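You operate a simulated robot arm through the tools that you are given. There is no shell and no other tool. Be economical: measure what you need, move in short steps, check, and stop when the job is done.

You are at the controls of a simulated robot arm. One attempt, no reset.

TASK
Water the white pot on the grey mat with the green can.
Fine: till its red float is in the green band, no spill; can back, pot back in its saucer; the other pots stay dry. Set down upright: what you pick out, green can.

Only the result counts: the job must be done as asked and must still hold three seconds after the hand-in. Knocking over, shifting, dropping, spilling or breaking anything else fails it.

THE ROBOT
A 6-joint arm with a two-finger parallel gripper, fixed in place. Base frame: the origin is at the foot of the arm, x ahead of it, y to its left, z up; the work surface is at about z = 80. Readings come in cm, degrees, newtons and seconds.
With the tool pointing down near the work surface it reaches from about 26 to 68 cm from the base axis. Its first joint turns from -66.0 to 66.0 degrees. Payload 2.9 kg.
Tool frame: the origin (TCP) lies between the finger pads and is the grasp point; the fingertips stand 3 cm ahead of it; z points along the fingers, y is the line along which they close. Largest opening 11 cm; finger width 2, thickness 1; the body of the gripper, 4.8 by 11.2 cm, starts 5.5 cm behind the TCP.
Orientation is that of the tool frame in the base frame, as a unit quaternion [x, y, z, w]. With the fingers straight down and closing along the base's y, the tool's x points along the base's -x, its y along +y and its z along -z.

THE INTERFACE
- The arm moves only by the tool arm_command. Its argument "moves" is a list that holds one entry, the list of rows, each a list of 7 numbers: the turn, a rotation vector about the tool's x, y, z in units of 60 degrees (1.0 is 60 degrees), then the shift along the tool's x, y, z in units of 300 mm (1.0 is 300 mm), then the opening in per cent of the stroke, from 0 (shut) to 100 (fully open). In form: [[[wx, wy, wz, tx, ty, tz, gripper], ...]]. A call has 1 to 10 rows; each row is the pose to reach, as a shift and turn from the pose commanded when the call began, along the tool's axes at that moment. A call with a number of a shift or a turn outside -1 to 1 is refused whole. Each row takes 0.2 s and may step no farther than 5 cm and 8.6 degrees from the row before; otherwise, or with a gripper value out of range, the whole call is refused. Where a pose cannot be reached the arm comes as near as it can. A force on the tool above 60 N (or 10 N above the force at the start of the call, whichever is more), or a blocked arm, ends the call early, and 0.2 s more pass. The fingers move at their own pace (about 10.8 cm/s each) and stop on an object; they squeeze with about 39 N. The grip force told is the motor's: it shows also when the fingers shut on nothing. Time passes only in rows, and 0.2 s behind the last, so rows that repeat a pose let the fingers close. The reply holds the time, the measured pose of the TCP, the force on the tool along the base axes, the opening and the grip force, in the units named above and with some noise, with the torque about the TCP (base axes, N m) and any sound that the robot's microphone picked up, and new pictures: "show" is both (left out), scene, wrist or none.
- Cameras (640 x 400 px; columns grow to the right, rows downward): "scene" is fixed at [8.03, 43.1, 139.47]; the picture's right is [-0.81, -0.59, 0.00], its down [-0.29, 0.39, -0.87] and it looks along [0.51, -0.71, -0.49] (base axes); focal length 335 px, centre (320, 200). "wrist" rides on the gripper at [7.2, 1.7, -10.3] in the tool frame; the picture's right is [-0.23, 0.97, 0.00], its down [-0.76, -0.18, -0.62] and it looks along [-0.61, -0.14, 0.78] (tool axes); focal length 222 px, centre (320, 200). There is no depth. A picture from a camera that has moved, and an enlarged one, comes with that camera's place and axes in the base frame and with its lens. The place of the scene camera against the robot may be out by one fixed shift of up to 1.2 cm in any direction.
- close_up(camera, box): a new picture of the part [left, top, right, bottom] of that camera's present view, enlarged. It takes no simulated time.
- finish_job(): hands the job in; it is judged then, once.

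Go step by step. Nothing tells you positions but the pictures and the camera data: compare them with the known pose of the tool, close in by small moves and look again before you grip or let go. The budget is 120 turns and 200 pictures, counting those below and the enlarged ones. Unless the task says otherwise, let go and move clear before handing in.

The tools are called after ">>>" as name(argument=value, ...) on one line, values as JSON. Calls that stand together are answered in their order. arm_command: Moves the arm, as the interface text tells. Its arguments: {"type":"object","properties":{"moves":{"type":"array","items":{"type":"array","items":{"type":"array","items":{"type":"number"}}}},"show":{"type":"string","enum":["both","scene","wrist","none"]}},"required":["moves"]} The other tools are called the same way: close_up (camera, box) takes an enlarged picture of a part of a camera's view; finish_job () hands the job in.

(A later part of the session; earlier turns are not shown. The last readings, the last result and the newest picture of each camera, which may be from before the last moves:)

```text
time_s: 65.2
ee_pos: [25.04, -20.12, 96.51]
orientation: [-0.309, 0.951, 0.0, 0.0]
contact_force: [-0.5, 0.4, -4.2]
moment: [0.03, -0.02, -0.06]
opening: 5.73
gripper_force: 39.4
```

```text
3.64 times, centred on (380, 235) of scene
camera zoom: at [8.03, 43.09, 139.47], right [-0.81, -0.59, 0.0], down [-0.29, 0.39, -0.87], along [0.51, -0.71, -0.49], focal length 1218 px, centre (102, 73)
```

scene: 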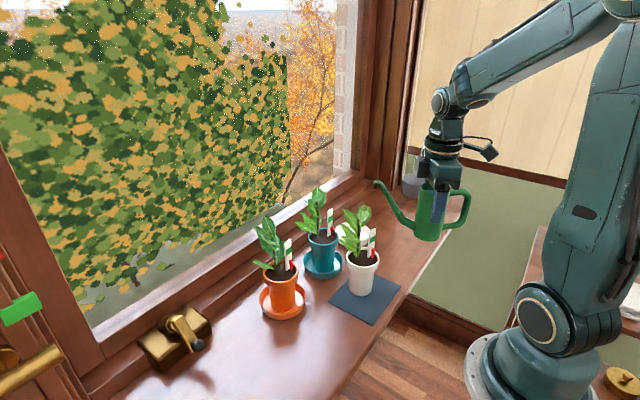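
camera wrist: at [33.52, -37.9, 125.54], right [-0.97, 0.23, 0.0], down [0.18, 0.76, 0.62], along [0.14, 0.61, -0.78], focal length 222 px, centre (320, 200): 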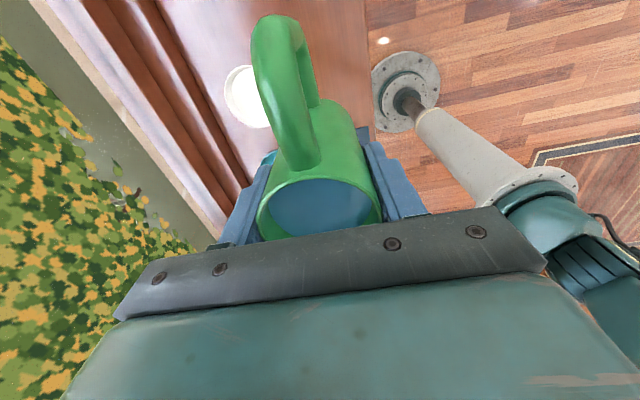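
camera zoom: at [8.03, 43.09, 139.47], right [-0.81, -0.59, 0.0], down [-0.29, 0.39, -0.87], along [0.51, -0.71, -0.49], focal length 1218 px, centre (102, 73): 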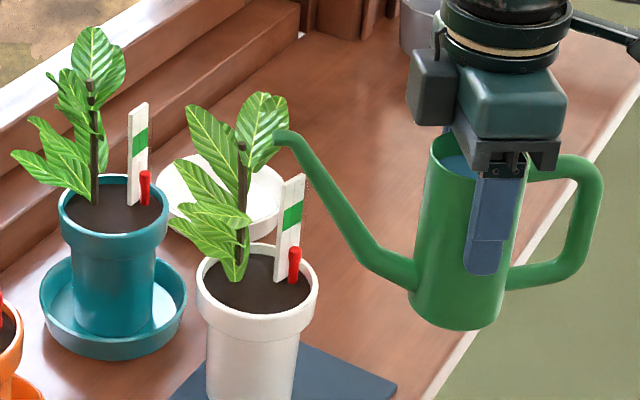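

The plumb line from the tip meets the open soil in front of the gauge (r≈0.6, toward camera 1.4 cm). I descend while tilting to 18° (no flow yet), tip to ≈94.8.

>>> arm_command(moves=[[[0, 0.04, 0, 0.004, 0, 0.01, 30], [0, 0.1, 0, 0.01, 0, 0.03, 30], [0, 0.17, 0, 0.017, 0, 0.05, 30], [0, 0.24, 0, 0.024, 0, 0.07, 30], [0, 0.28, 0, 0.028, 0, 0.082, 30], [0, 0.3, 0, 0.0297, 0, 0.087, 30], [0, 0.3, 0, 0.0297, 0, 0.087, 30]]], show="none")

>>> close_up(camera="scene", box=[330, 180, 430, 290])

```text
time_s: 66.8
ee_pos: [24.31, -20.51, 94.0]
orientation: [-0.304, 0.94, -0.048, -0.149]
contact_force: [-1.3, 0.4, -3.6]
moment: [0.01, -0.09, 0.1]
opening: 5.73
gripper_force: 39.2
```

```text
3.64 times, centred on (380, 235) of scene
camera zoom: at [8.03, 43.09, 139.47], right [-0.81, -0.59, 0.0], down [-0.29, 0.39, -0.87], along [0.51, -0.71, -0.49], focal length 1218 px, centre (102, 73)
```

zoom: 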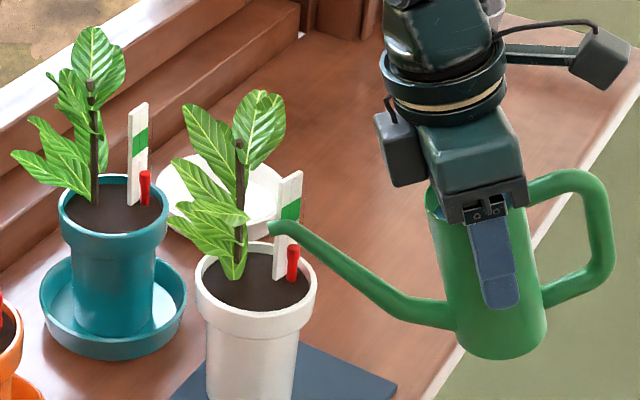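

Almost ideal; there's a slight touch (−1.3 N). I ease back 0.5 cm and 0.3 cm toward the camera, then look at the landing point close up.

>>> arm_command(moves=[[[0, 0, 0, 0.008, 0.005, 0.0025, 30], [0, 0, 0, 0.0158, 0.01, 0.0051, 30], [0, 0, 0, 0.0158, 0.01, 0.0051, 30]]], show="none")

>>> close_up(camera="scene", box=[340, 215, 400, 275])

```text
time_s: 67.6
ee_pos: [23.63, -20.52, 93.85]
orientation: [-0.305, 0.939, -0.049, -0.149]
contact_force: [0.0, -0.3, -4.5]
moment: [-0.01, -0.04, -0.01]
opening: 5.74
gripper_force: 39.3
```

```text
6.67 times, centred on (370, 245) of scene
camera zoom: at [8.03, 43.09, 139.47], right [-0.81, -0.59, 0.0], down [-0.29, 0.39, -0.87], along [0.51, -0.71, -0.49], focal length 2233 px, centre (-13, -100)
```

zoom: 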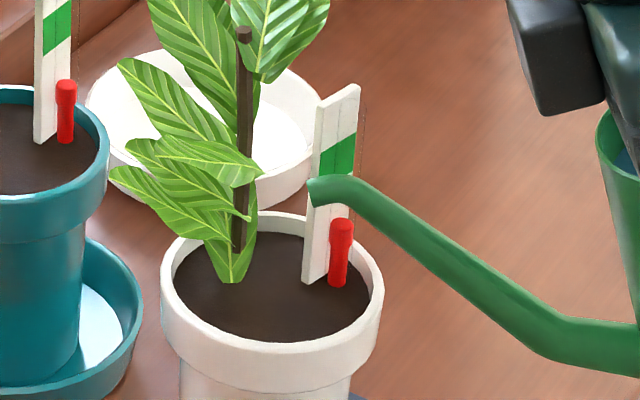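

No contact now, spout in front of the gauge, aimed at open soil. I tilt on to 24° about the tip and watch the stream.

>>> arm_command(moves=[[[0, 0.025, 0, 0.003, 0, -0.0087, 30], [0, 0.05, 0, 0.006, 0, -0.0174, 30], [0, 0.075, 0, 0.009, 0, -0.026, 30], [0, 0.1, 0, 0.012, 0, -0.0347, 30], [0, 0.1, 0, 0.012, 0, -0.0347, 30]]], show="none")

>>> close_up(camera="scene", box=[340, 215, 400, 275])

```text
time_s: 68.8
ee_pos: [23.73, -20.45, 94.96]
orientation: [-0.303, 0.93, -0.064, -0.198]
contact_force: [-0.3, 0.4, -3.8]
moment: [0.03, -0.05, 0.0]
opening: 5.71
gripper_force: 39.3
```

```text
6.67 times, centred on (370, 245) of scene
camera zoom: at [8.03, 43.09, 139.47], right [-0.81, -0.59, 0.0], down [-0.29, 0.39, -0.87], along [0.51, -0.71, -0.49], focal length 2233 px, centre (-13, -100)
```

zoom: 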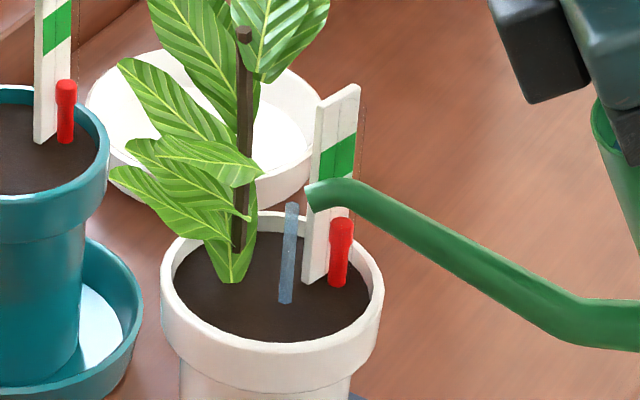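

The stream lands at the centre of the soil. I hold and watch the float.

>>> arm_command(moves=[[[0, 0, 0, 0, 0, 0, 30], [0, 0, 0, 0, 0, 0, 30], [0, 0, 0, 0, 0, 0, 30], [0, 0, 0, 0, 0, 0, 30], [0, 0, 0, 0, 0, 0, 30]]], show="none")

>>> close_up(camera="scene", box=[340, 215, 400, 275])

```text
time_s: 70.0
ee_pos: [23.69, -20.45, 95.11]
orientation: [-0.302, 0.93, -0.063, -0.198]
contact_force: [-0.5, -1.1, -4.6]
moment: [0.02, -0.05, 0.02]
opening: 5.74
gripper_force: 39.4
```

```text
6.67 times, centred on (370, 245) of scene
camera zoom: at [8.03, 43.09, 139.47], right [-0.81, -0.59, 0.0], down [-0.29, 0.39, -0.87], along [0.51, -0.71, -0.49], focal length 2233 px, centre (-13, -100)
```

zoom: 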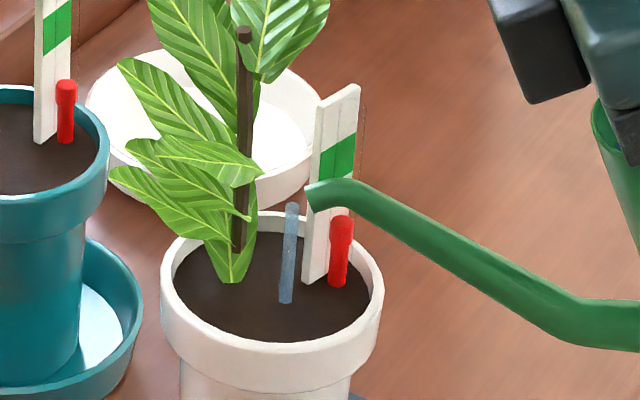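

>>> arm_command(moves=[[[0, 0.025, 0, 0.004, 0, -0.0105, 30], [0, 0.05, 0, 0.0079, 0, -0.0209, 30], [0, 0.05, 0, 0.0079, 0, -0.0209, 30], [0, 0.05, 0, 0.0079, 0, -0.0209, 30], [0, 0.05, 0, 0.0079, 0, -0.0209, 30], [0, 0.05, 0, 0.0079, 0, -0.0209, 30], [0, 0.05, 0, 0.0079, 0, -0.0209, 30]]], show="none")

>>> close_up(camera="scene", box=[340, 215, 400, 275])

```text
time_s: 71.6
ee_pos: [23.81, -20.52, 95.79]
orientation: [-0.301, 0.925, -0.073, -0.223]
contact_force: [-0.1, -0.1, -4.5]
moment: [0.04, -0.07, 0.01]
opening: 5.74
gripper_force: 38.6
```

```text
6.67 times, centred on (370, 245) of scene
camera zoom: at [8.03, 43.09, 139.47], right [-0.81, -0.59, 0.0], down [-0.29, 0.39, -0.87], along [0.51, -0.71, -0.49], focal length 2233 px, centre (-13, -100)
```

zoom: 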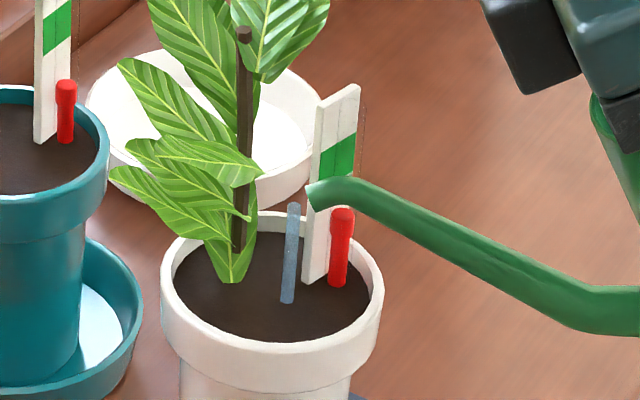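

>>> arm_command(moves=[[[0, 0, 0, 0, 0, 0, 30], [0, 0, 0, 0, 0, 0, 30], [0, 0, 0, 0, 0, 0, 30], [0, 0, 0, 0, 0, 0, 30], [0, 0, 0, 0, 0, 0, 30], [0, 0, 0, 0, 0, 0, 30]]], show="none")

>>> close_up(camera="scene", box=[340, 215, 400, 275])

```text
time_s: 73.0
ee_pos: [23.82, -20.61, 95.74]
orientation: [-0.301, 0.925, -0.072, -0.222]
contact_force: [-1.3, 0.0, -3.7]
moment: [0.03, -0.01, -0.02]
opening: 5.73
gripper_force: 38.6
```

```text
6.67 times, centred on (370, 245) of scene
camera zoom: at [8.03, 43.09, 139.47], right [-0.81, -0.59, 0.0], down [-0.29, 0.39, -0.87], along [0.51, -0.71, -0.49], focal length 2233 px, centre (-13, -100)
```

zoom: 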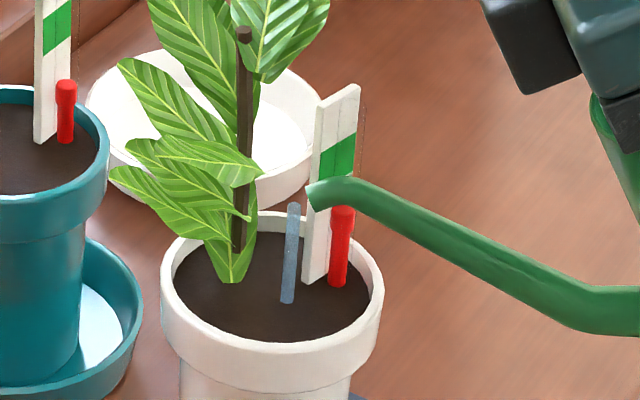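

>>> arm_command(moves=[[[0, 0.025, 0, 0.0038, 0, -0.0104, 30], [0, 0.05, 0, 0.0076, 0, -0.0208, 30], [0, 0.05, 0, 0.0076, 0, -0.0208, 30], [0, 0.05, 0, 0.0076, 0, -0.0208, 30], [0, 0.05, 0, 0.0076, 0, -0.0208, 30], [0, 0.05, 0, 0.0076, 0, -0.0208, 30], [0, 0.05, 0, 0.0076, 0, -0.0208, 30], [0, 0.05, 0, 0.0076, 0, -0.0208, 30], [0, 0.05, 0, 0.0076, 0, -0.0208, 30]]], show="none")

>>> close_up(camera="scene", box=[340, 215, 400, 275])

```text
time_s: 75.0
ee_pos: [23.82, -20.47, 96.32]
orientation: [-0.298, 0.919, -0.08, -0.247]
contact_force: [-0.8, 0.5, -4.1]
moment: [0.04, -0.04, -0.01]
opening: 5.76
gripper_force: 38.5
```

```text
6.67 times, centred on (370, 245) of scene
camera zoom: at [8.03, 43.09, 139.47], right [-0.81, -0.59, 0.0], down [-0.29, 0.39, -0.87], along [0.51, -0.71, -0.49], focal length 2233 px, centre (-13, -100)
```

zoom: 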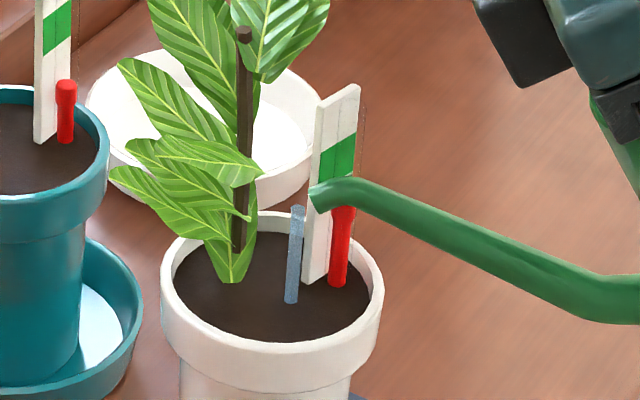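

>>> close_up(camera="scene", box=[362, 222, 382, 262])

```text
10.00 times, centred on (372, 242) of scene
camera zoom: at [8.03, 43.09, 139.47], right [-0.81, -0.59, 0.0], down [-0.29, 0.39, -0.87], along [0.51, -0.71, -0.49], focal length 3350 px, centre (-200, -220)
```

zoom: 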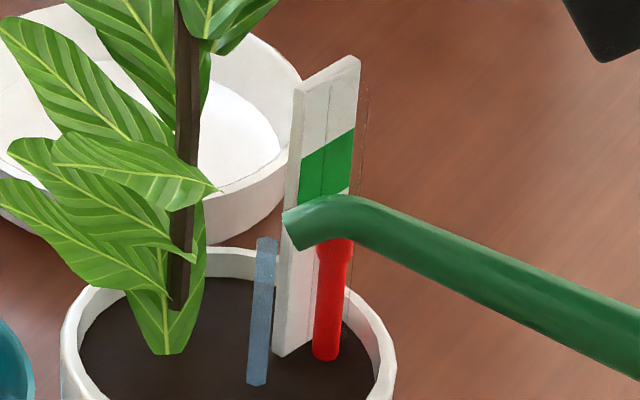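

The float has risen about a third of the way. I keep pouring and sidestep nothing; hold 2 s more.

>>> arm_command(moves=[[[0, 0, 0, 0, 0, 0, 30], [0, 0, 0, 0, 0, 0, 30], [0, 0, 0, 0, 0, 0, 30], [0, 0, 0, 0, 0, 0, 30], [0, 0, 0, 0, 0, 0, 30], [0, 0, 0, 0, 0, 0, 30], [0, 0, 0, 0, 0, 0, 30], [0, 0, 0, 0, 0, 0, 30], [0, 0, 0, 0, 0, 0, 30], [0, 0, 0, 0, 0, 0, 30]]], show="none")

>>> close_up(camera="scene", box=[362, 222, 382, 262])

```text
time_s: 77.2
ee_pos: [23.75, -20.53, 96.4]
orientation: [-0.298, 0.919, -0.08, -0.247]
contact_force: [0.9, 0.9, -3.3]
moment: [0.03, -0.04, 0.0]
opening: 5.77
gripper_force: 39.0
```

```text
10.00 times, centred on (372, 242) of scene
camera zoom: at [8.03, 43.09, 139.47], right [-0.81, -0.59, 0.0], down [-0.29, 0.39, -0.87], along [0.51, -0.71, -0.49], focal length 3350 px, centre (-200, -220)
```

zoom: 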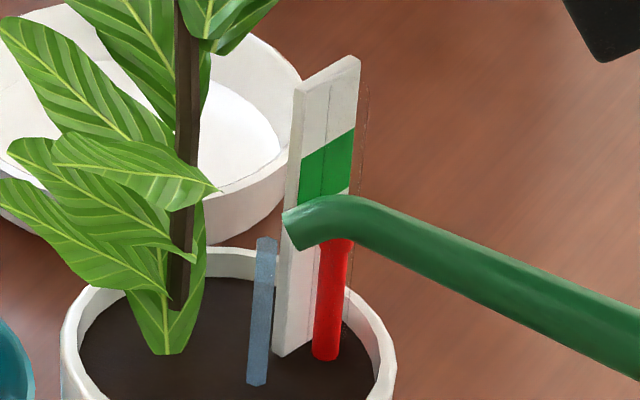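

>>> arm_command(moves=[[[0, 0.025, 0, 0.0038, 0, -0.0103, 30], [0, 0.05, 0, 0.0077, 0, -0.0206, 30], [0, 0.05, 0, 0.0077, 0, -0.0206, 30], [0, 0.05, 0, 0.0077, 0, -0.0206, 30], [0, 0.05, 0, 0.0077, 0, -0.0206, 30], [0, 0.05, 0, 0.0077, 0, -0.0206, 30], [0, 0.05, 0, 0.0077, 0, -0.0206, 30], [0, 0.05, 0, 0.0077, 0, -0.0206, 30], [0, 0.05, 0, 0.0077, 0, -0.0206, 30], [0, 0.05, 0, 0.0077, 0, -0.0206, 30]]], show="none")

>>> close_up(camera="scene", box=[362, 222, 382, 262])

```text
time_s: 79.4
ee_pos: [23.85, -20.52, 96.92]
orientation: [-0.296, 0.912, -0.087, -0.27]
contact_force: [-1.5, -0.3, -3.8]
moment: [0.07, -0.02, 0.02]
opening: 5.76
gripper_force: 38.9
```

```text
10.00 times, centred on (372, 242) of scene
camera zoom: at [8.03, 43.09, 139.47], right [-0.81, -0.59, 0.0], down [-0.29, 0.39, -0.87], along [0.51, -0.71, -0.49], focal length 3350 px, centre (-200, -220)
```

zoom: 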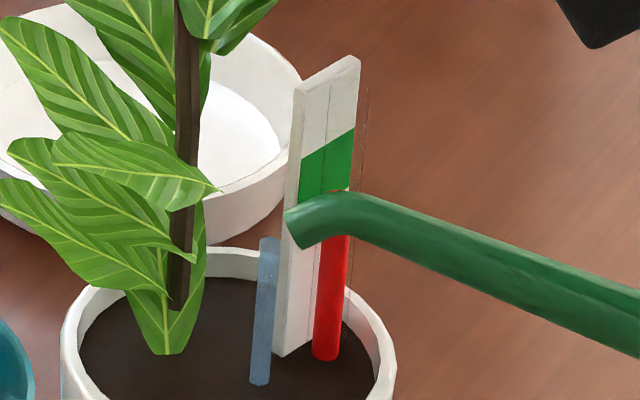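

>>> arm_command(moves=[[[0, 0, 0, 0, 0, 0, 30], [0, 0, 0, 0, 0, 0, 30], [0, 0, 0, 0, 0, 0, 30], [0, 0, 0, 0, 0, 0, 30], [0, 0, 0, 0, 0, 0, 30], [0, 0, 0, 0, 0, 0, 30], [0, 0, 0, 0, 0, 0, 30], [0, 0, 0, 0, 0, 0, 30], [0, 0, 0, 0, 0, 0, 30], [0, 0, 0, 0, 0, 0, 30]]], show="none")

>>> close_up(camera="scene", box=[362, 222, 382, 262])

```text
time_s: 81.6
ee_pos: [23.77, -20.44, 96.98]
orientation: [-0.296, 0.912, -0.088, -0.27]
contact_force: [0.0, 0.6, -3.9]
moment: [0.05, -0.05, -0.04]
opening: 5.76
gripper_force: 39.0
```

```text
10.00 times, centred on (372, 242) of scene
camera zoom: at [8.03, 43.09, 139.47], right [-0.81, -0.59, 0.0], down [-0.29, 0.39, -0.87], along [0.51, -0.71, -0.49], focal length 3350 px, centre (-200, -220)
```

zoom: 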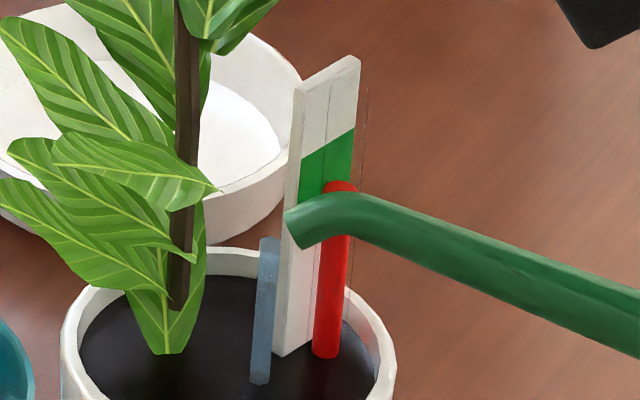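

>>> arm_command(moves=[[[0, 0, 0, 0, 0, 0, 30], [0, 0, 0, 0, 0, 0, 30], [0, 0, 0, 0, 0, 0, 30], [0, 0, 0, 0, 0, 0, 30], [0, 0, 0, 0, 0, 0, 30], [0, 0, 0, 0, 0, 0, 30], [0, 0, 0, 0, 0, 0, 30]]], show="none")

>>> close_up(camera="scene", box=[345, 222, 399, 282])

```text
time_s: 83.2
ee_pos: [23.92, -20.47, 97.03]
orientation: [-0.296, 0.912, -0.088, -0.27]
contact_force: [0.0, -0.1, -2.7]
moment: [0.04, -0.02, 0.01]
opening: 5.78
gripper_force: 39.1
```

```text
6.67 times, centred on (372, 252) of scene
camera zoom: at [8.03, 43.09, 139.47], right [-0.81, -0.59, 0.0], down [-0.29, 0.39, -0.87], along [0.51, -0.71, -0.49], focal length 2233 px, centre (-27, -147)
```

zoom: 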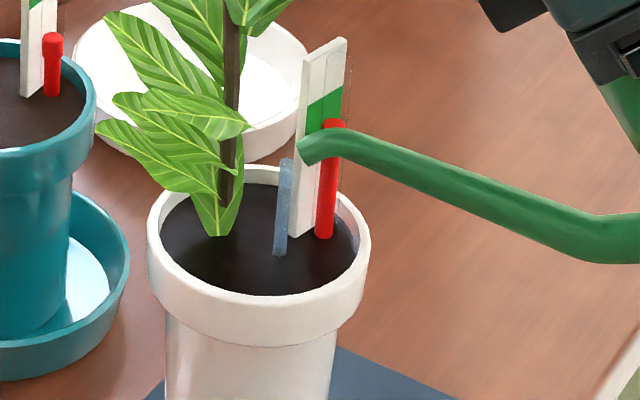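

Flow is thinning; the float's top is at the band's lower edge. I tilt on to 36°.

>>> arm_command(moves=[[[0, 0.025, 0, 0.004, 0, -0.0104, 30], [0, 0.05, 0, 0.0079, 0, -0.0207, 30], [0, 0.05, 0, 0.0079, 0, -0.0207, 30], [0, 0.05, 0, 0.0079, 0, -0.0207, 30], [0, 0.05, 0, 0.0079, 0, -0.0207, 30], [0, 0.05, 0, 0.0079, 0, -0.0207, 30], [0, 0.05, 0, 0.0079, 0, -0.0207, 30]]], show="none")

>>> close_up(camera="scene", box=[362, 222, 382, 262])

```text
time_s: 84.8
ee_pos: [24.08, -20.36, 97.75]
orientation: [-0.294, 0.905, -0.095, -0.294]
contact_force: [-0.3, -0.4, -4.8]
moment: [0.02, -0.03, 0.0]
opening: 5.75
gripper_force: 38.6
```

```text
10.00 times, centred on (372, 242) of scene
camera zoom: at [8.03, 43.09, 139.47], right [-0.81, -0.59, 0.0], down [-0.29, 0.39, -0.87], along [0.51, -0.71, -0.49], focal length 3350 px, centre (-200, -220)
```

zoom: 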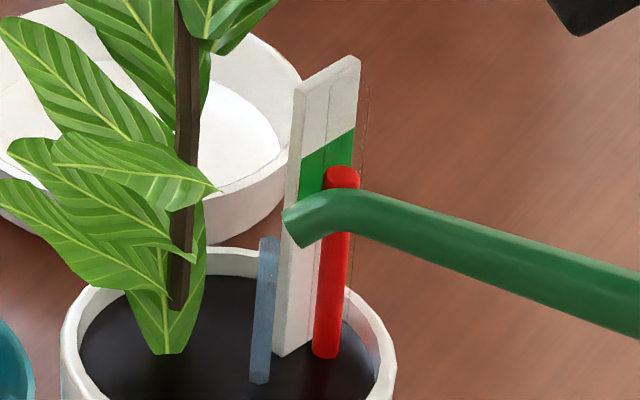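

>>> arm_command(moves=[[[0, 0, 0, 0, 0, 0, 30], [0, 0, 0, 0, 0, 0, 30], [0, 0, 0, 0, 0, 0, 30], [0, 0, 0, 0, 0, 0, 30]]], show="none")

>>> close_up(camera="scene", box=[362, 222, 382, 262])

```text
time_s: 85.8
ee_pos: [24.1, -20.38, 97.66]
orientation: [-0.294, 0.904, -0.095, -0.294]
contact_force: [0.2, 0.5, -3.5]
moment: [0.06, 0.01, 0.02]
opening: 5.76
gripper_force: 39.2
```

```text
10.00 times, centred on (372, 242) of scene
camera zoom: at [8.03, 43.09, 139.47], right [-0.81, -0.59, 0.0], down [-0.29, 0.39, -0.87], along [0.51, -0.71, -0.49], focal length 3350 px, centre (-200, -220)
```

zoom: 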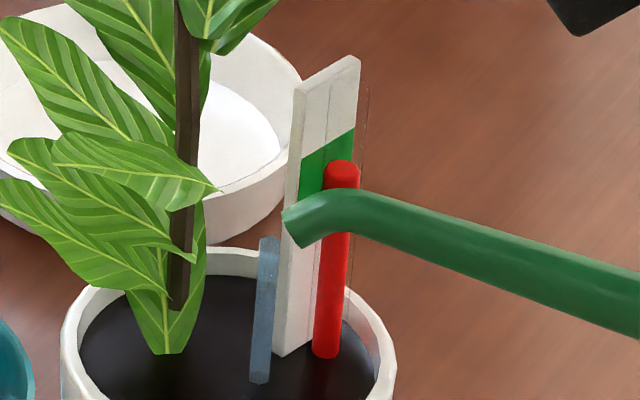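

The float is inside the band's lower half. I untilt to 18° to stop the flow and see where the float settles.

>>> arm_command(moves=[[[0, -0.075, 0, -0.0149, 0, 0.0295, 30], [0, -0.15, 0, -0.0297, 0, 0.0596, 30], [0, -0.225, 0, -0.048, 0, 0.0866, 30], [0, -0.3, 0, -0.068, 0, 0.1136, 30], [0, -0.3, 0, -0.068, 0, 0.1136, 30], [0, -0.3, 0, -0.068, 0, 0.1136, 30], [0, -0.3, 0, -0.068, 0, 0.1136, 30], [0, -0.3, 0, -0.068, 0, 0.1136, 30]]], show="none")

>>> close_up(camera="scene", box=[350, 222, 390, 262])

```text
time_s: 87.6
ee_pos: [23.92, -20.74, 93.64]
orientation: [-0.305, 0.939, -0.048, -0.148]
contact_force: [-0.3, -0.4, -3.0]
moment: [0.01, -0.01, 0.01]
opening: 5.77
gripper_force: 39.1
```

```text
10.00 times, centred on (370, 242) of scene
camera zoom: at [8.03, 43.09, 139.47], right [-0.81, -0.59, 0.0], down [-0.29, 0.39, -0.87], along [0.51, -0.71, -0.49], focal length 3350 px, centre (-180, -220)
```

zoom: 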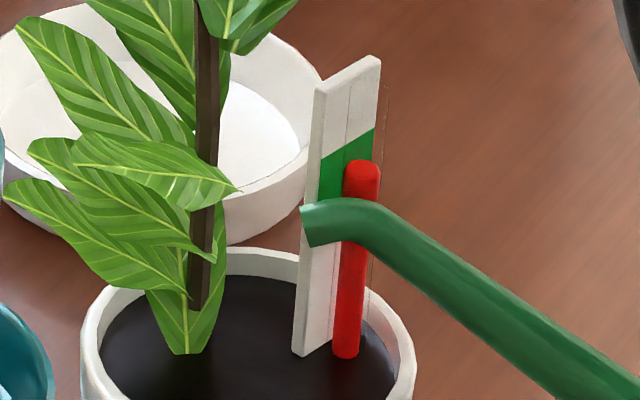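

>>> arm_command(moves=[[[0, 0, 0, 0.01, 0, -0.032, 30], [0, 0, 0, 0.021, 0, -0.065, 30], [0, 0, 0, 0.036, 0, -0.11, 30], [0, 0, 0, 0.046, 0, -0.143, 30], [0, 0, 0, 0.046, 0, -0.143, 30], [0, 0, 0, 0.046, 0, -0.143, 30], [0, 0, 0, 0.046, 0, -0.143, 30], [0, 0, 0, 0.046, 0, -0.143, 30]]], show="none")

>>> close_up(camera="scene", box=[350, 222, 390, 262])

```text
time_s: 89.4
ee_pos: [23.7, -20.56, 98.16]
orientation: [-0.305, 0.939, -0.048, -0.149]
contact_force: [-0.2, -0.2, -2.9]
moment: [0.01, -0.06, 0.01]
opening: 5.75
gripper_force: 39.3
```

```text
10.00 times, centred on (370, 242) of scene
camera zoom: at [8.03, 43.09, 139.47], right [-0.81, -0.59, 0.0], down [-0.29, 0.39, -0.87], along [0.51, -0.71, -0.49], focal length 3350 px, centre (-180, -220)
```

zoom: 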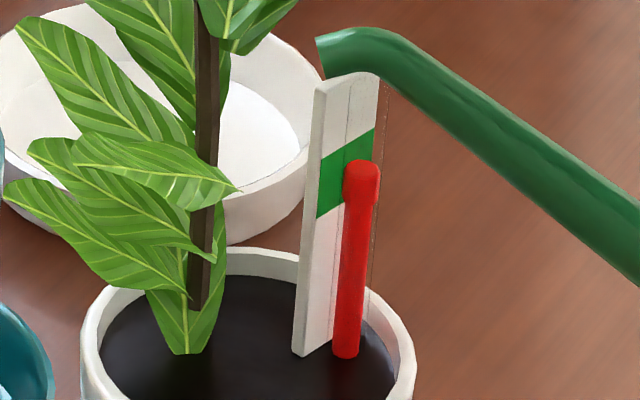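

The float head now sits fully within the green band and is steady; the flow has stopped. I level the can and raise it straight up.

>>> arm_command(moves=[[[0, -0.05, 0, 0.012, 0, -0.035, 30], [0, -0.12, 0, 0.027, 0, -0.085, 30], [0, -0.19, 0, 0.045, 0, -0.14, 30], [0, -0.26, 0, 0.062, 0, -0.19, 30], [0, -0.3, 0, 0.073, 0, -0.225, 30], [0, -0.3, 0, 0.077, 0, -0.238, 30], [0, -0.3, 0, 0.077, 0, -0.238, 30]]], show="none")

>>> close_up(camera="scene", box=[310, 165, 450, 305])

```text
time_s: 91.0
ee_pos: [23.76, -20.51, 105.63]
orientation: [-0.309, 0.951, 0.001, 0.0]
contact_force: [-0.3, -0.3, -3.0]
moment: [0.02, 0.0, -0.01]
opening: 5.76
gripper_force: 38.6
```

```text
2.86 times, centred on (380, 235) of scene
camera zoom: at [8.03, 43.09, 139.47], right [-0.81, -0.59, 0.0], down [-0.29, 0.39, -0.87], along [0.51, -0.71, -0.49], focal length 957 px, centre (149, 100)
```

zoom: 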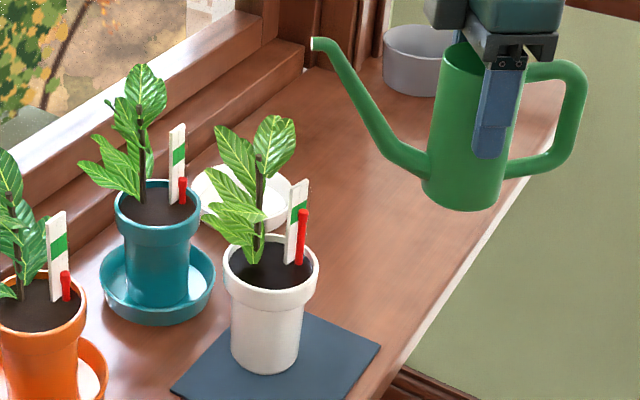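

>>> arm_command(moves=[[[0, 0, -0.02, -0.001, -0.02, 0, 30], [0, 0, -0.09, -0.004, -0.08, 0, 30], [0, 0, -0.19, -0.009, -0.16, 0, 30], [0, 0, -0.31, -0.014, -0.25, 0, 30], [0, 0, -0.43, -0.019, -0.34, 0, 30], [0, 0, -0.55, -0.024, -0.43, 0, 30], [0, 0, -0.67, -0.029, -0.52, 0, 30], [0, 0, -0.78, -0.034, -0.6, 0, 30], [0, 0, -0.87, -0.038, -0.65, 0, 30], [0, 0, -0.9, -0.039, -0.667, 0, 30]]], show="none")

```text
time_s: 93.2
ee_pos: [36.38, -36.1, 105.72]
orientation: [0.708, -0.707, 0.0, -0.001]
contact_force: [0.2, 0.4, -4.2]
moment: [0.03, 0.01, 0.0]
opening: 5.76
gripper_force: 38.9
```

>>> arm_command(moves=[[[0, 0, 0, 0.03, 0.002, 0, 30], [0, 0, 0, 0.11, 0.005, 0, 30], [0, 0, 0, 0.21, 0.008, 0, 30], [0, 0, 0, 0.31, 0.01, 0, 30], [0, 0, 0, 0.37, 0.012, 0, 30], [0, 0, 0, 0.395, 0.0127, 0, 30], [0, 0, 0, 0.395, 0.0127, 0.04, 30], [0, 0, 0, 0.395, 0.0127, 0.12, 30], [0, 0, 0, 0.395, 0.0127, 0.22, 30], [0, 0, 0, 0.395, 0.0127, 0.32, 30]]], show="none")

>>> arm_command(moves=[[[0, 0, 0, 0, 0, 0.07, 30], [0, 0, 0, 0, 0, 0.13, 30], [0, 0, 0, 0, 0, 0.17, 30], [0, 0, 0, 0, 0, 0.2, 30], [0, 0, 0, 0, 0, 0.22, 30], [0, 0, 0, 0, 0, 0.22, 30]]], show="scene")

>>> close_up(camera="scene", box=[340, 130, 500, 240])

```text
time_s: 95.4
ee_pos: [35.93, -47.82, 96.16]
orientation: [0.707, -0.707, -0.001, 0.0]
contact_force: [-0.6, -0.5, -4.2]
moment: [0.02, 0.01, 0.02]
opening: 5.76
gripper_force: 38.5
```

```text
time_s: 96.8
ee_pos: [36.1, -47.87, 89.62]
orientation: [-0.707, 0.707, 0.0, -0.001]
contact_force: [0.8, -0.3, -2.4]
moment: [0.02, 0.0, -0.02]
opening: 5.75
gripper_force: 38.9
```

scene: 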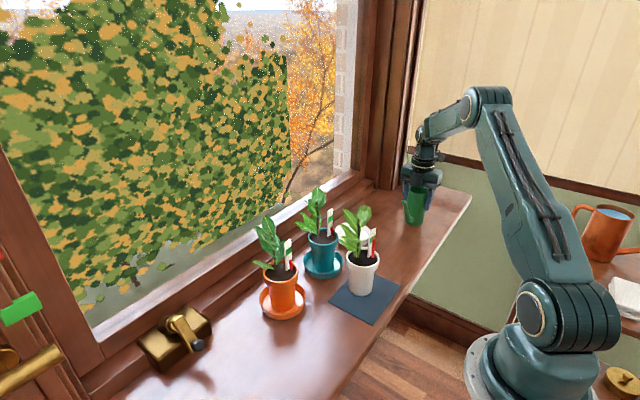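

```text
3.64 times, centred on (420, 185) of scene
camera zoom: at [8.03, 43.09, 139.47], right [-0.81, -0.59, 0.0], down [-0.29, 0.39, -0.87], along [0.51, -0.71, -0.49], focal length 1218 px, centre (-44, 254)
```

zoom: 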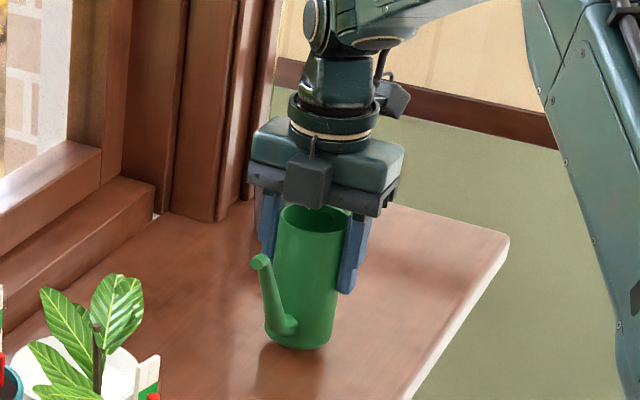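

>>> arm_command(moves=[[[0, 0, 0, 0, 0, 0.02, 30], [0, 0, 0, 0, 0, 0.037, 30], [0, 0, 0, 0, 0, 0.041, 30], [0, 0, 0, 0, 0, 0.044, 30], [0, 0, 0, 0, 0, 0.044, 30]]], show="none")

>>> close_up(camera="scene", box=[340, 130, 500, 240])

```text
time_s: 98.0
ee_pos: [36.03, -48.04, 88.54]
orientation: [-0.707, 0.707, -0.002, 0.0]
contact_force: [-7.2, 9.2, 29.4]
moment: [0.08, 0.93, -0.17]
opening: 5.8
gripper_force: 38.8
```

```text
3.64 times, centred on (420, 185) of scene
camera zoom: at [7.98, 43.17, 139.45], right [-0.81, -0.59, 0.0], down [-0.29, 0.39, -0.87], along [0.51, -0.71, -0.49], focal length 1218 px, centre (-44, 254)
```

zoom: 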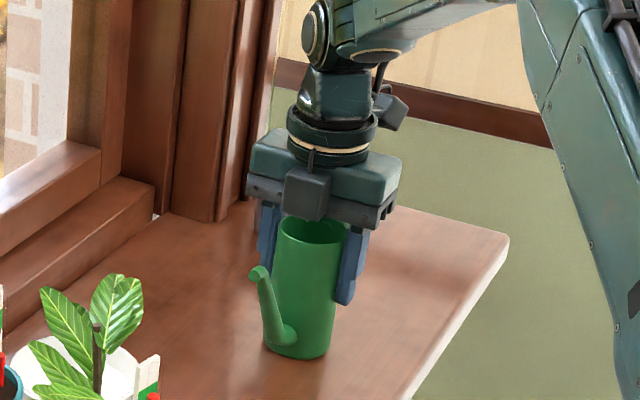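

The can is on the bench. I relieve the push and open.

>>> arm_command(moves=[[[0, 0, 0, 0, 0, -0.005, 30], [0, 0, 0, 0, 0, -0.008, 30], [0, 0, 0, 0, 0, -0.008, 53], [0, 0, 0, 0, 0, -0.008, 56], [0, 0, 0, 0, 0, -0.008, 65], [0, 0, 0, 0, 0, -0.008, 80], [0, 0, 0, 0, 0, -0.008, 100], [0, 0, 0, 0, 0, -0.008, 100]]], show="wrist")

>>> close_up(camera="scene", box=[340, 130, 500, 240])

```text
time_s: 99.8
ee_pos: [36.11, -47.8, 88.43]
orientation: [0.707, -0.707, 0.0, 0.0]
contact_force: [-0.1, 0.5, 0.0]
moment: [-0.03, -0.04, -0.04]
opening: 11.0
gripper_force: 0.2
camera wrist: at [34.41, -55.18, 98.9], right [-0.97, 0.23, 0.0], down [0.18, 0.76, 0.62], along [0.14, 0.61, -0.78], focal length 222 px, centre (320, 200)
```

wrist: 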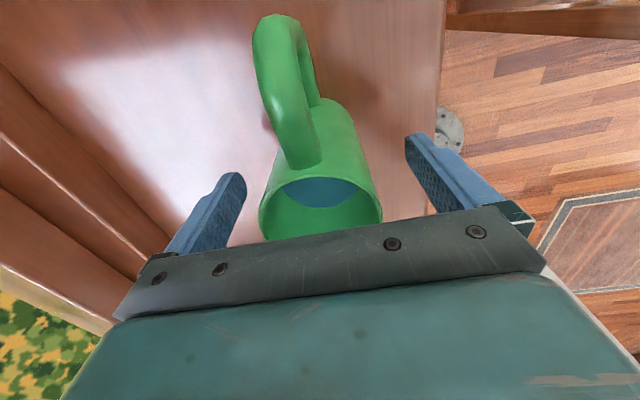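

```text
3.64 times, centred on (420, 185) of scene
camera zoom: at [8.03, 43.1, 139.47], right [-0.81, -0.59, 0.0], down [-0.29, 0.39, -0.87], along [0.51, -0.71, -0.49], focal length 1218 px, centre (-44, 254)
```

zoom: 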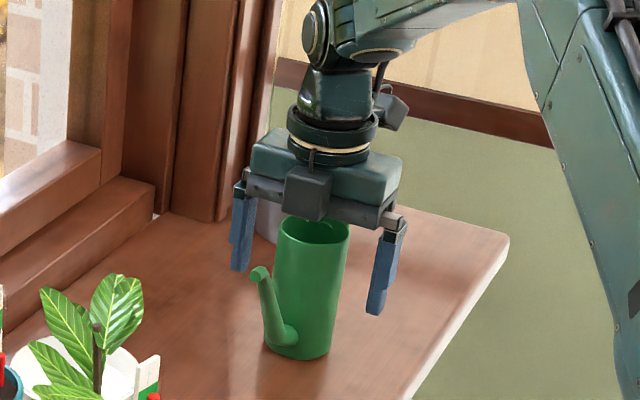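

The can stands where it was. Now I rise and turn the hand back for the pot.

>>> arm_command(moves=[[[0, 0, 0, 0, 0, -0.1, 100], [0, 0, 0, 0, 0, -0.26, 100], [0, 0, 0, 0, 0, -0.42, 100], [0, 0, 0, 0, 0, -0.58, 100], [0, 0, 0, 0, 0, -0.74, 100], [0, 0, 0, 0, 0, -0.87, 100]]], show="none")

>>> arm_command(moves=[[[0, 0, 0.14, -0.06, 0.005, 0, 100], [0, 0, 0.28, -0.13, 0.01, 0, 100], [0, 0, 0.42, -0.2, 0.015, 0, 100], [0, 0, 0.56, -0.27, 0.02, 0, 100], [0, 0, 0.7, -0.34, 0.025, 0, 100], [0, 0, 0.84, -0.41, 0.03, 0, 100], [0, 0, 0.98, -0.47, 0.04, 0, 100]]], show="none")

>>> arm_command(moves=[[[0, 0, 0.14, 0, 0, 0, 100], [0, 0, 0.28, 0, 0, 0, 100], [0, 0, 0.42, 0, 0, 0, 100], [0, 0, 0.56, 0, 0, 0, 100], [0, 0, 0.7, 0, 0, 0, 100], [0, 0, 0.84, 0, 0, 0, 100], [0, 0, 0.98, 0, 0, 0, 100]]], show="none")

```text
time_s: 101.2
ee_pos: [35.98, -47.94, 114.57]
orientation: [-0.707, 0.707, 0.0, 0.0]
contact_force: [0.2, -1.2, -0.1]
moment: [0.01, 0.0, 0.02]
opening: 10.98
gripper_force: 0.0
```

```text
time_s: 102.8
ee_pos: [34.89, -33.58, 114.56]
orientation: [-0.268, 0.963, 0.0, -0.001]
contact_force: [0.3, 0.6, 0.0]
moment: [0.0, 0.0, -0.01]
opening: 10.97
gripper_force: 0.1
```

```text
time_s: 104.4
ee_pos: [34.88, -33.78, 114.46]
orientation: [0.24, 0.971, 0.0, 0.0]
contact_force: [-0.2, 0.2, 0.9]
moment: [-0.01, 0.02, 0.03]
opening: 11.03
gripper_force: 0.1
```

>>> arm_command(moves=[[[0, 0, 0.06, 0.052, 0.085, 0, 100], [0, 0, 0.12, 0.104, 0.17, 0, 100], [0, 0, 0.18, 0.156, 0.255, 0, 100], [0, 0, 0.24, 0.208, 0.34, 0, 100], [0, 0, 0.3, 0.26, 0.425, 0, 100], [0, 0, 0.36, 0.313, 0.51, 0, 100], [0, 0, 0.42, 0.365, 0.595, 0, 100], [0, 0, 0.47, 0.418, 0.68, 0, 100]]], show="none")

>>> arm_command(moves=[[[0, -0.139, 0, 0, 0, 0, 100], [0, -0.278, 0, 0, 0, 0.01, 100], [0, -0.417, 0, 0, 0, 0.02, 100], [0, -0.556, 0, 0, 0, 0.03, 100], [0, -0.694, 0, 0, 0, 0.04, 100], [0, -0.833, 0, 0, 0, 0.05, 100]]], show="both")

```text
time_s: 106.2
ee_pos: [33.18, -9.94, 114.5]
orientation: [0.469, 0.883, 0.0, 0.0]
contact_force: [-1.4, -0.2, -0.5]
moment: [0.03, 0.03, -0.03]
opening: 10.99
gripper_force: 0.1
```

```text
time_s: 107.6
ee_pos: [33.18, -10.13, 113.1]
orientation: [0.423, 0.8, -0.198, 0.376]
contact_force: [-0.2, -0.5, 0.5]
moment: [-0.02, -0.03, 0.02]
opening: 11.02
gripper_force: 0.1
camera wrist: at [27.5, 1.27, 114.2], right [0.89, 0.43, 0.18], down [-0.14, -0.11, 0.98], along [0.44, -0.9, -0.03], focal length 222 px, centre (320, 200)
```

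scene: 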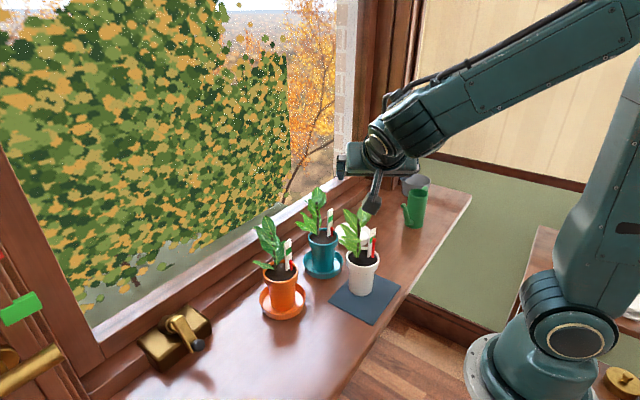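
wrist: 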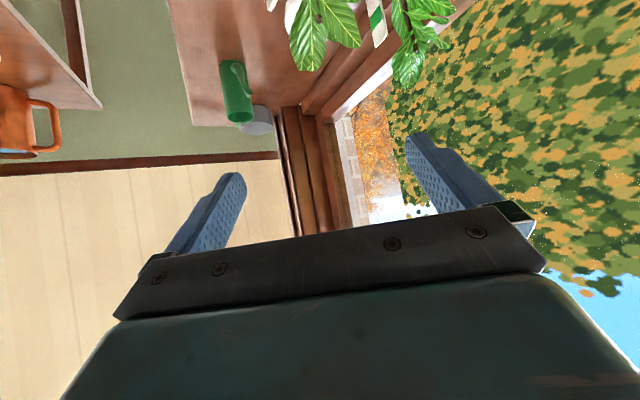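

>>> arm_command(moves=[[[0, 0, 0, 0.1, 0, 0.084, 100], [0, 0, 0, 0.2, 0, 0.168, 100], [0, 0, 0, 0.28, 0, 0.235, 100], [0, 0, 0, 0.329, 0, 0.2765, 100]]], show="wrist")

>>> close_up(camera="scene", box=[310, 180, 430, 310])

```text
time_s: 108.6
ee_pos: [33.36, -9.99, 100.3]
orientation: [0.425, 0.801, -0.198, 0.373]
contact_force: [-0.3, -0.1, -0.5]
moment: [-0.03, -0.02, 0.03]
opening: 10.99
gripper_force: 0.1
camera wrist: at [27.72, 1.28, 101.39], right [0.89, 0.43, 0.17], down [-0.14, -0.11, 0.98], along [0.44, -0.9, -0.04], focal length 222 px, centre (320, 200)
```

wrist: 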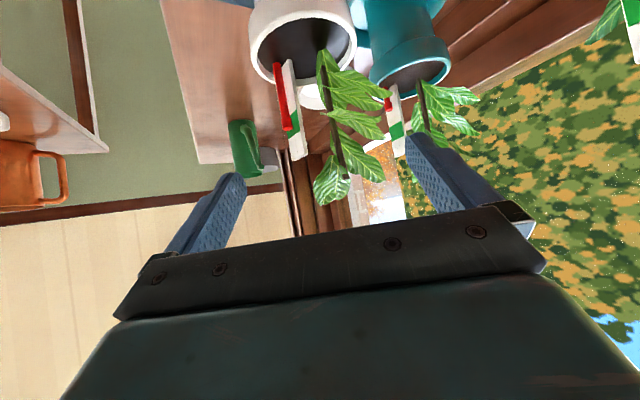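

```text
3.08 times, centred on (370, 245) of scene
camera zoom: at [8.03, 43.1, 139.47], right [-0.81, -0.59, 0.0], down [-0.29, 0.39, -0.87], along [0.51, -0.71, -0.49], focal length 1031 px, centre (166, 62)
```

zoom: 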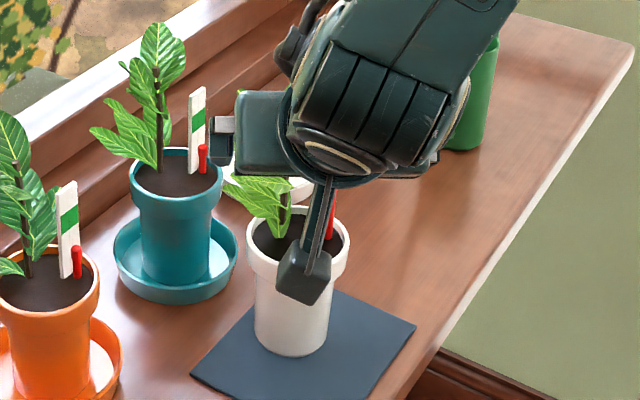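

>>> close_up(camera="wrist", box=[220, 0, 380, 100])

```text
4.00 times, centred on (300, 50) of wrist
camera zoom: at [27.72, 1.28, 101.39], right [0.89, 0.43, 0.17], down [-0.14, -0.11, 0.98], along [0.44, -0.9, -0.04], focal length 888 px, centre (400, 800)
```

zoom: 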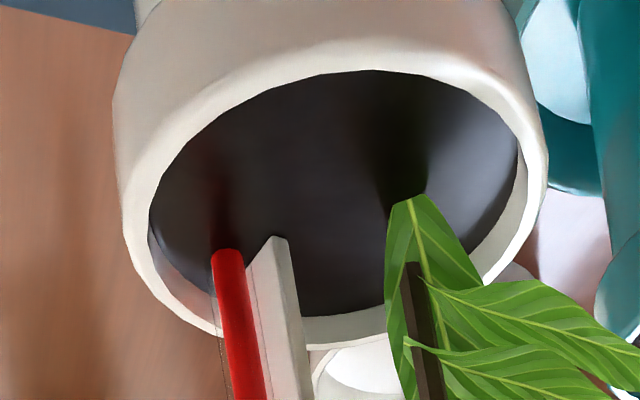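

>>> arm_command(moves=[[[0, 0, 0, 0.051, 0, 0.077, 100], [0, 0, 0, 0.101, 0, 0.153, 100], [0, 0, 0, 0.14, 0, 0.212, 100]]], show="wrist")

>>> close_up(camera="scene", box=[310, 180, 430, 310])

```text
time_s: 109.4
ee_pos: [34.54, -11.9, 93.08]
orientation: [0.424, 0.801, -0.197, 0.373]
contact_force: [0.2, -0.6, 0.3]
moment: [-0.01, 0.0, -0.03]
opening: 11.01
gripper_force: 0.1
out of reach, approached as far as the arm can: row 1, 2
camera wrist: at [28.92, -0.63, 94.15], right [0.89, 0.43, 0.17], down [-0.14, -0.11, 0.98], along [0.44, -0.9, -0.04], focal length 222 px, centre (320, 200)
```

wrist: 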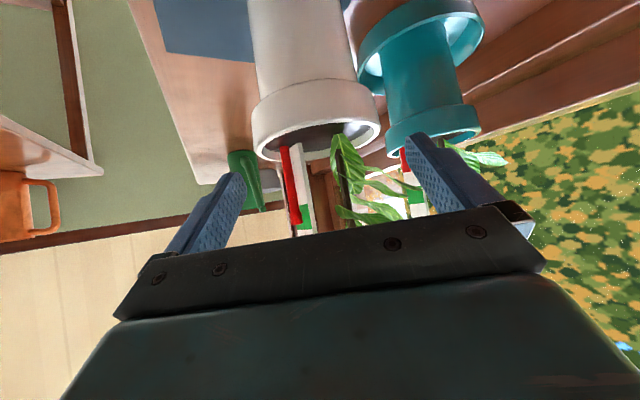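

```text
3.08 times, centred on (370, 245) of scene
camera zoom: at [8.03, 43.1, 139.47], right [-0.81, -0.59, 0.0], down [-0.29, 0.39, -0.87], along [0.51, -0.71, -0.49], focal length 1031 px, centre (166, 62)
```

zoom: 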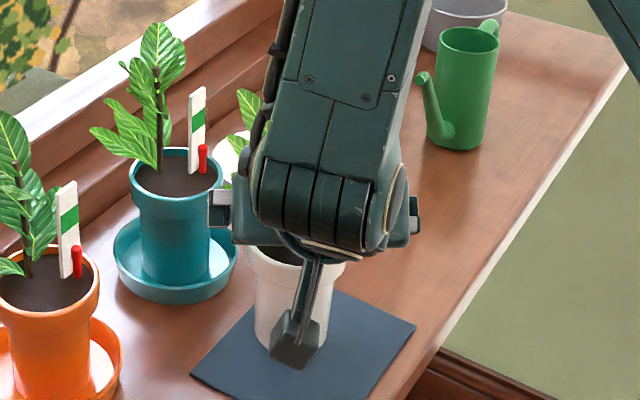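

>>> arm_command(moves=[[[0, 0, 0, 0.033, 0.001, 0.047, 100], [0, 0, 0, 0.066, 0.002, 0.094, 100], [0, 0, 0, 0.066, 0.002, 0.094, 100]]], show="wrist")

```text
time_s: 110.2
ee_pos: [35.06, -12.4, 89.65]
orientation: [0.424, 0.801, -0.198, 0.373]
contact_force: [-0.3, 0.2, 0.5]
moment: [0.03, -0.01, -0.03]
opening: 11.02
gripper_force: 0.1
camera wrist: at [29.32, -1.18, 90.73], right [0.89, 0.43, 0.17], down [-0.14, -0.11, 0.98], along [0.44, -0.9, -0.04], focal length 222 px, centre (320, 200)
```

wrist: 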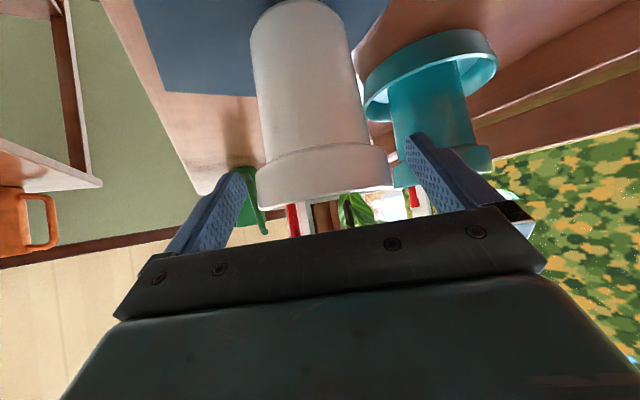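

The pot sits about 0.6 cm to the right of centre; I shift accordingly and close slowly.

>>> arm_command(moves=[[[0, 0, 0, -0.0086, 0.02, 0.0102, 100], [0, 0, 0, -0.0086, 0.02, 0.0102, 90], [0, 0, 0, -0.0086, 0.02, 0.0102, 83], [0, 0, 0, -0.0086, 0.02, 0.0102, 78], [0, 0, 0, -0.0086, 0.02, 0.0102, 74], [0, 0, 0, -0.0086, 0.02, 0.0102, 60], [0, 0, 0, -0.0086, 0.02, 0.0102, 50], [0, 0, 0, -0.0086, 0.02, 0.0102, 50]]], show="wrist")

```text
time_s: 112.0
ee_pos: [35.54, -12.52, 89.58]
orientation: [0.424, 0.801, -0.199, 0.373]
contact_force: [-4.8, -3.9, 2.2]
moment: [-0.23, 0.28, -0.03]
opening: 8.34
gripper_force: 39.0
camera wrist: at [29.99, -1.17, 90.72], right [0.89, 0.43, 0.17], down [-0.14, -0.11, 0.98], along [0.44, -0.9, -0.04], focal length 222 px, centre (320, 200)
```

wrist: 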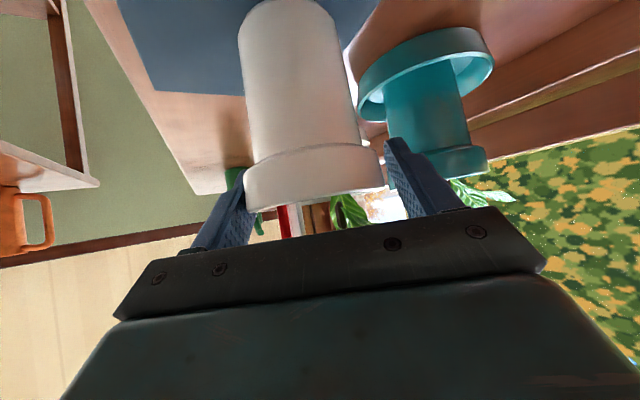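

>>> close_up(camera="wrist", box=[200, 100, 460, 260])

>>> close_up(camera="scene", box=[310, 180, 430, 310])

```text
2.46 times, centred on (330, 180) of wrist
camera zoom: at [29.99, -1.17, 90.72], right [0.89, 0.43, 0.17], down [-0.14, -0.11, 0.98], along [0.44, -0.9, -0.04], focal length 547 px, centre (295, 249)
```

zoom: 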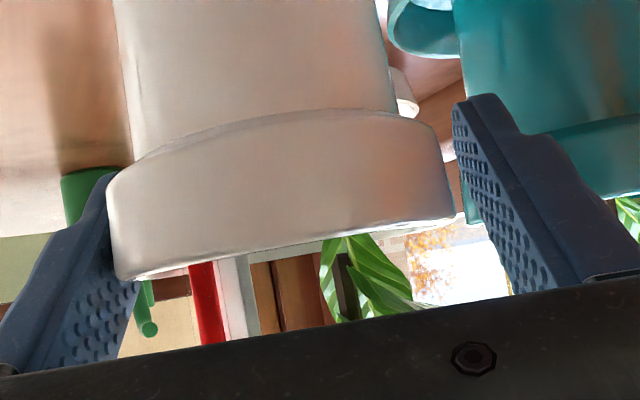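

```text
3.08 times, centred on (370, 245) of scene
camera zoom: at [8.01, 43.09, 139.48], right [-0.81, -0.59, 0.0], down [-0.29, 0.39, -0.87], along [0.51, -0.71, -0.49], focal length 1031 px, centre (166, 62)
```

zoom: 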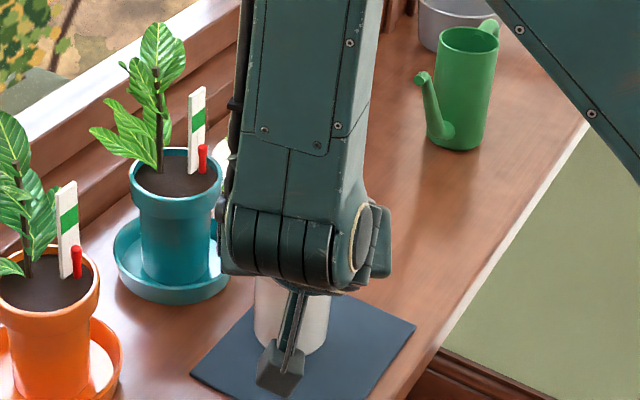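

>>> arm_command(moves=[[[0, 0, 0, 0, 0, 0, 50], [0, 0, 0, 0, 0, 0, 48], [0, 0, 0, 0, 0, 0, 48]]], show="none")

```text
time_s: 112.8
ee_pos: [35.65, -12.39, 89.59]
orientation: [0.425, 0.801, -0.198, 0.373]
contact_force: [-4.4, -3.9, 0.8]
moment: [-0.24, 0.28, -0.06]
opening: 8.34
gripper_force: 38.9
```

>>> arm_command(moves=[[[0, 0, 0, -0.0128, 0, -0.0107, 48], [0, 0, 0, -0.0255, 0, -0.0214, 48], [0, 0, 0, -0.051, 0, -0.0428, 48], [0, 0, 0, -0.051, 0, -0.0428, 48]]], show="wrist")

>>> close_up(camera="scene", box=[320, 220, 420, 310])

```text
time_s: 113.8
ee_pos: [35.72, -12.4, 91.48]
orientation: [0.424, 0.801, -0.198, 0.373]
contact_force: [0.4, 0.0, -5.1]
moment: [0.06, 0.01, -0.01]
opening: 8.34
gripper_force: 38.6
camera wrist: at [29.98, -1.12, 92.73], right [0.89, 0.43, 0.17], down [-0.14, -0.11, 0.98], along [0.44, -0.9, -0.04], focal length 222 px, centre (320, 200)
```

wrist: 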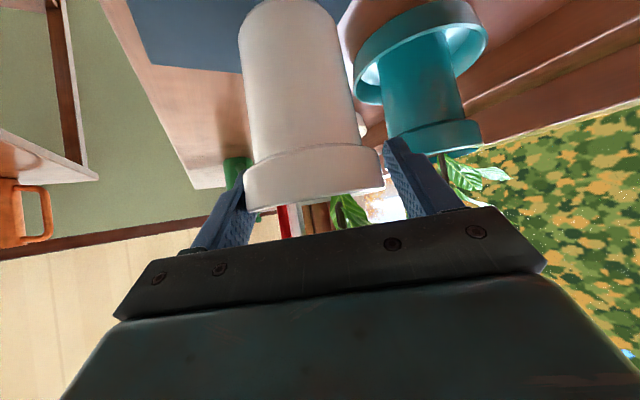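

```text
4.44 times, centred on (370, 265) of scene
camera zoom: at [8.03, 43.09, 139.47], right [-0.81, -0.59, 0.0], down [-0.29, 0.39, -0.87], along [0.51, -0.71, -0.49], focal length 1489 px, centre (98, -89)
```

zoom: 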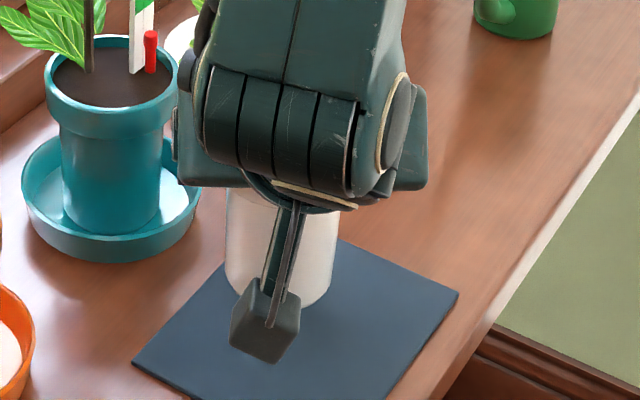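

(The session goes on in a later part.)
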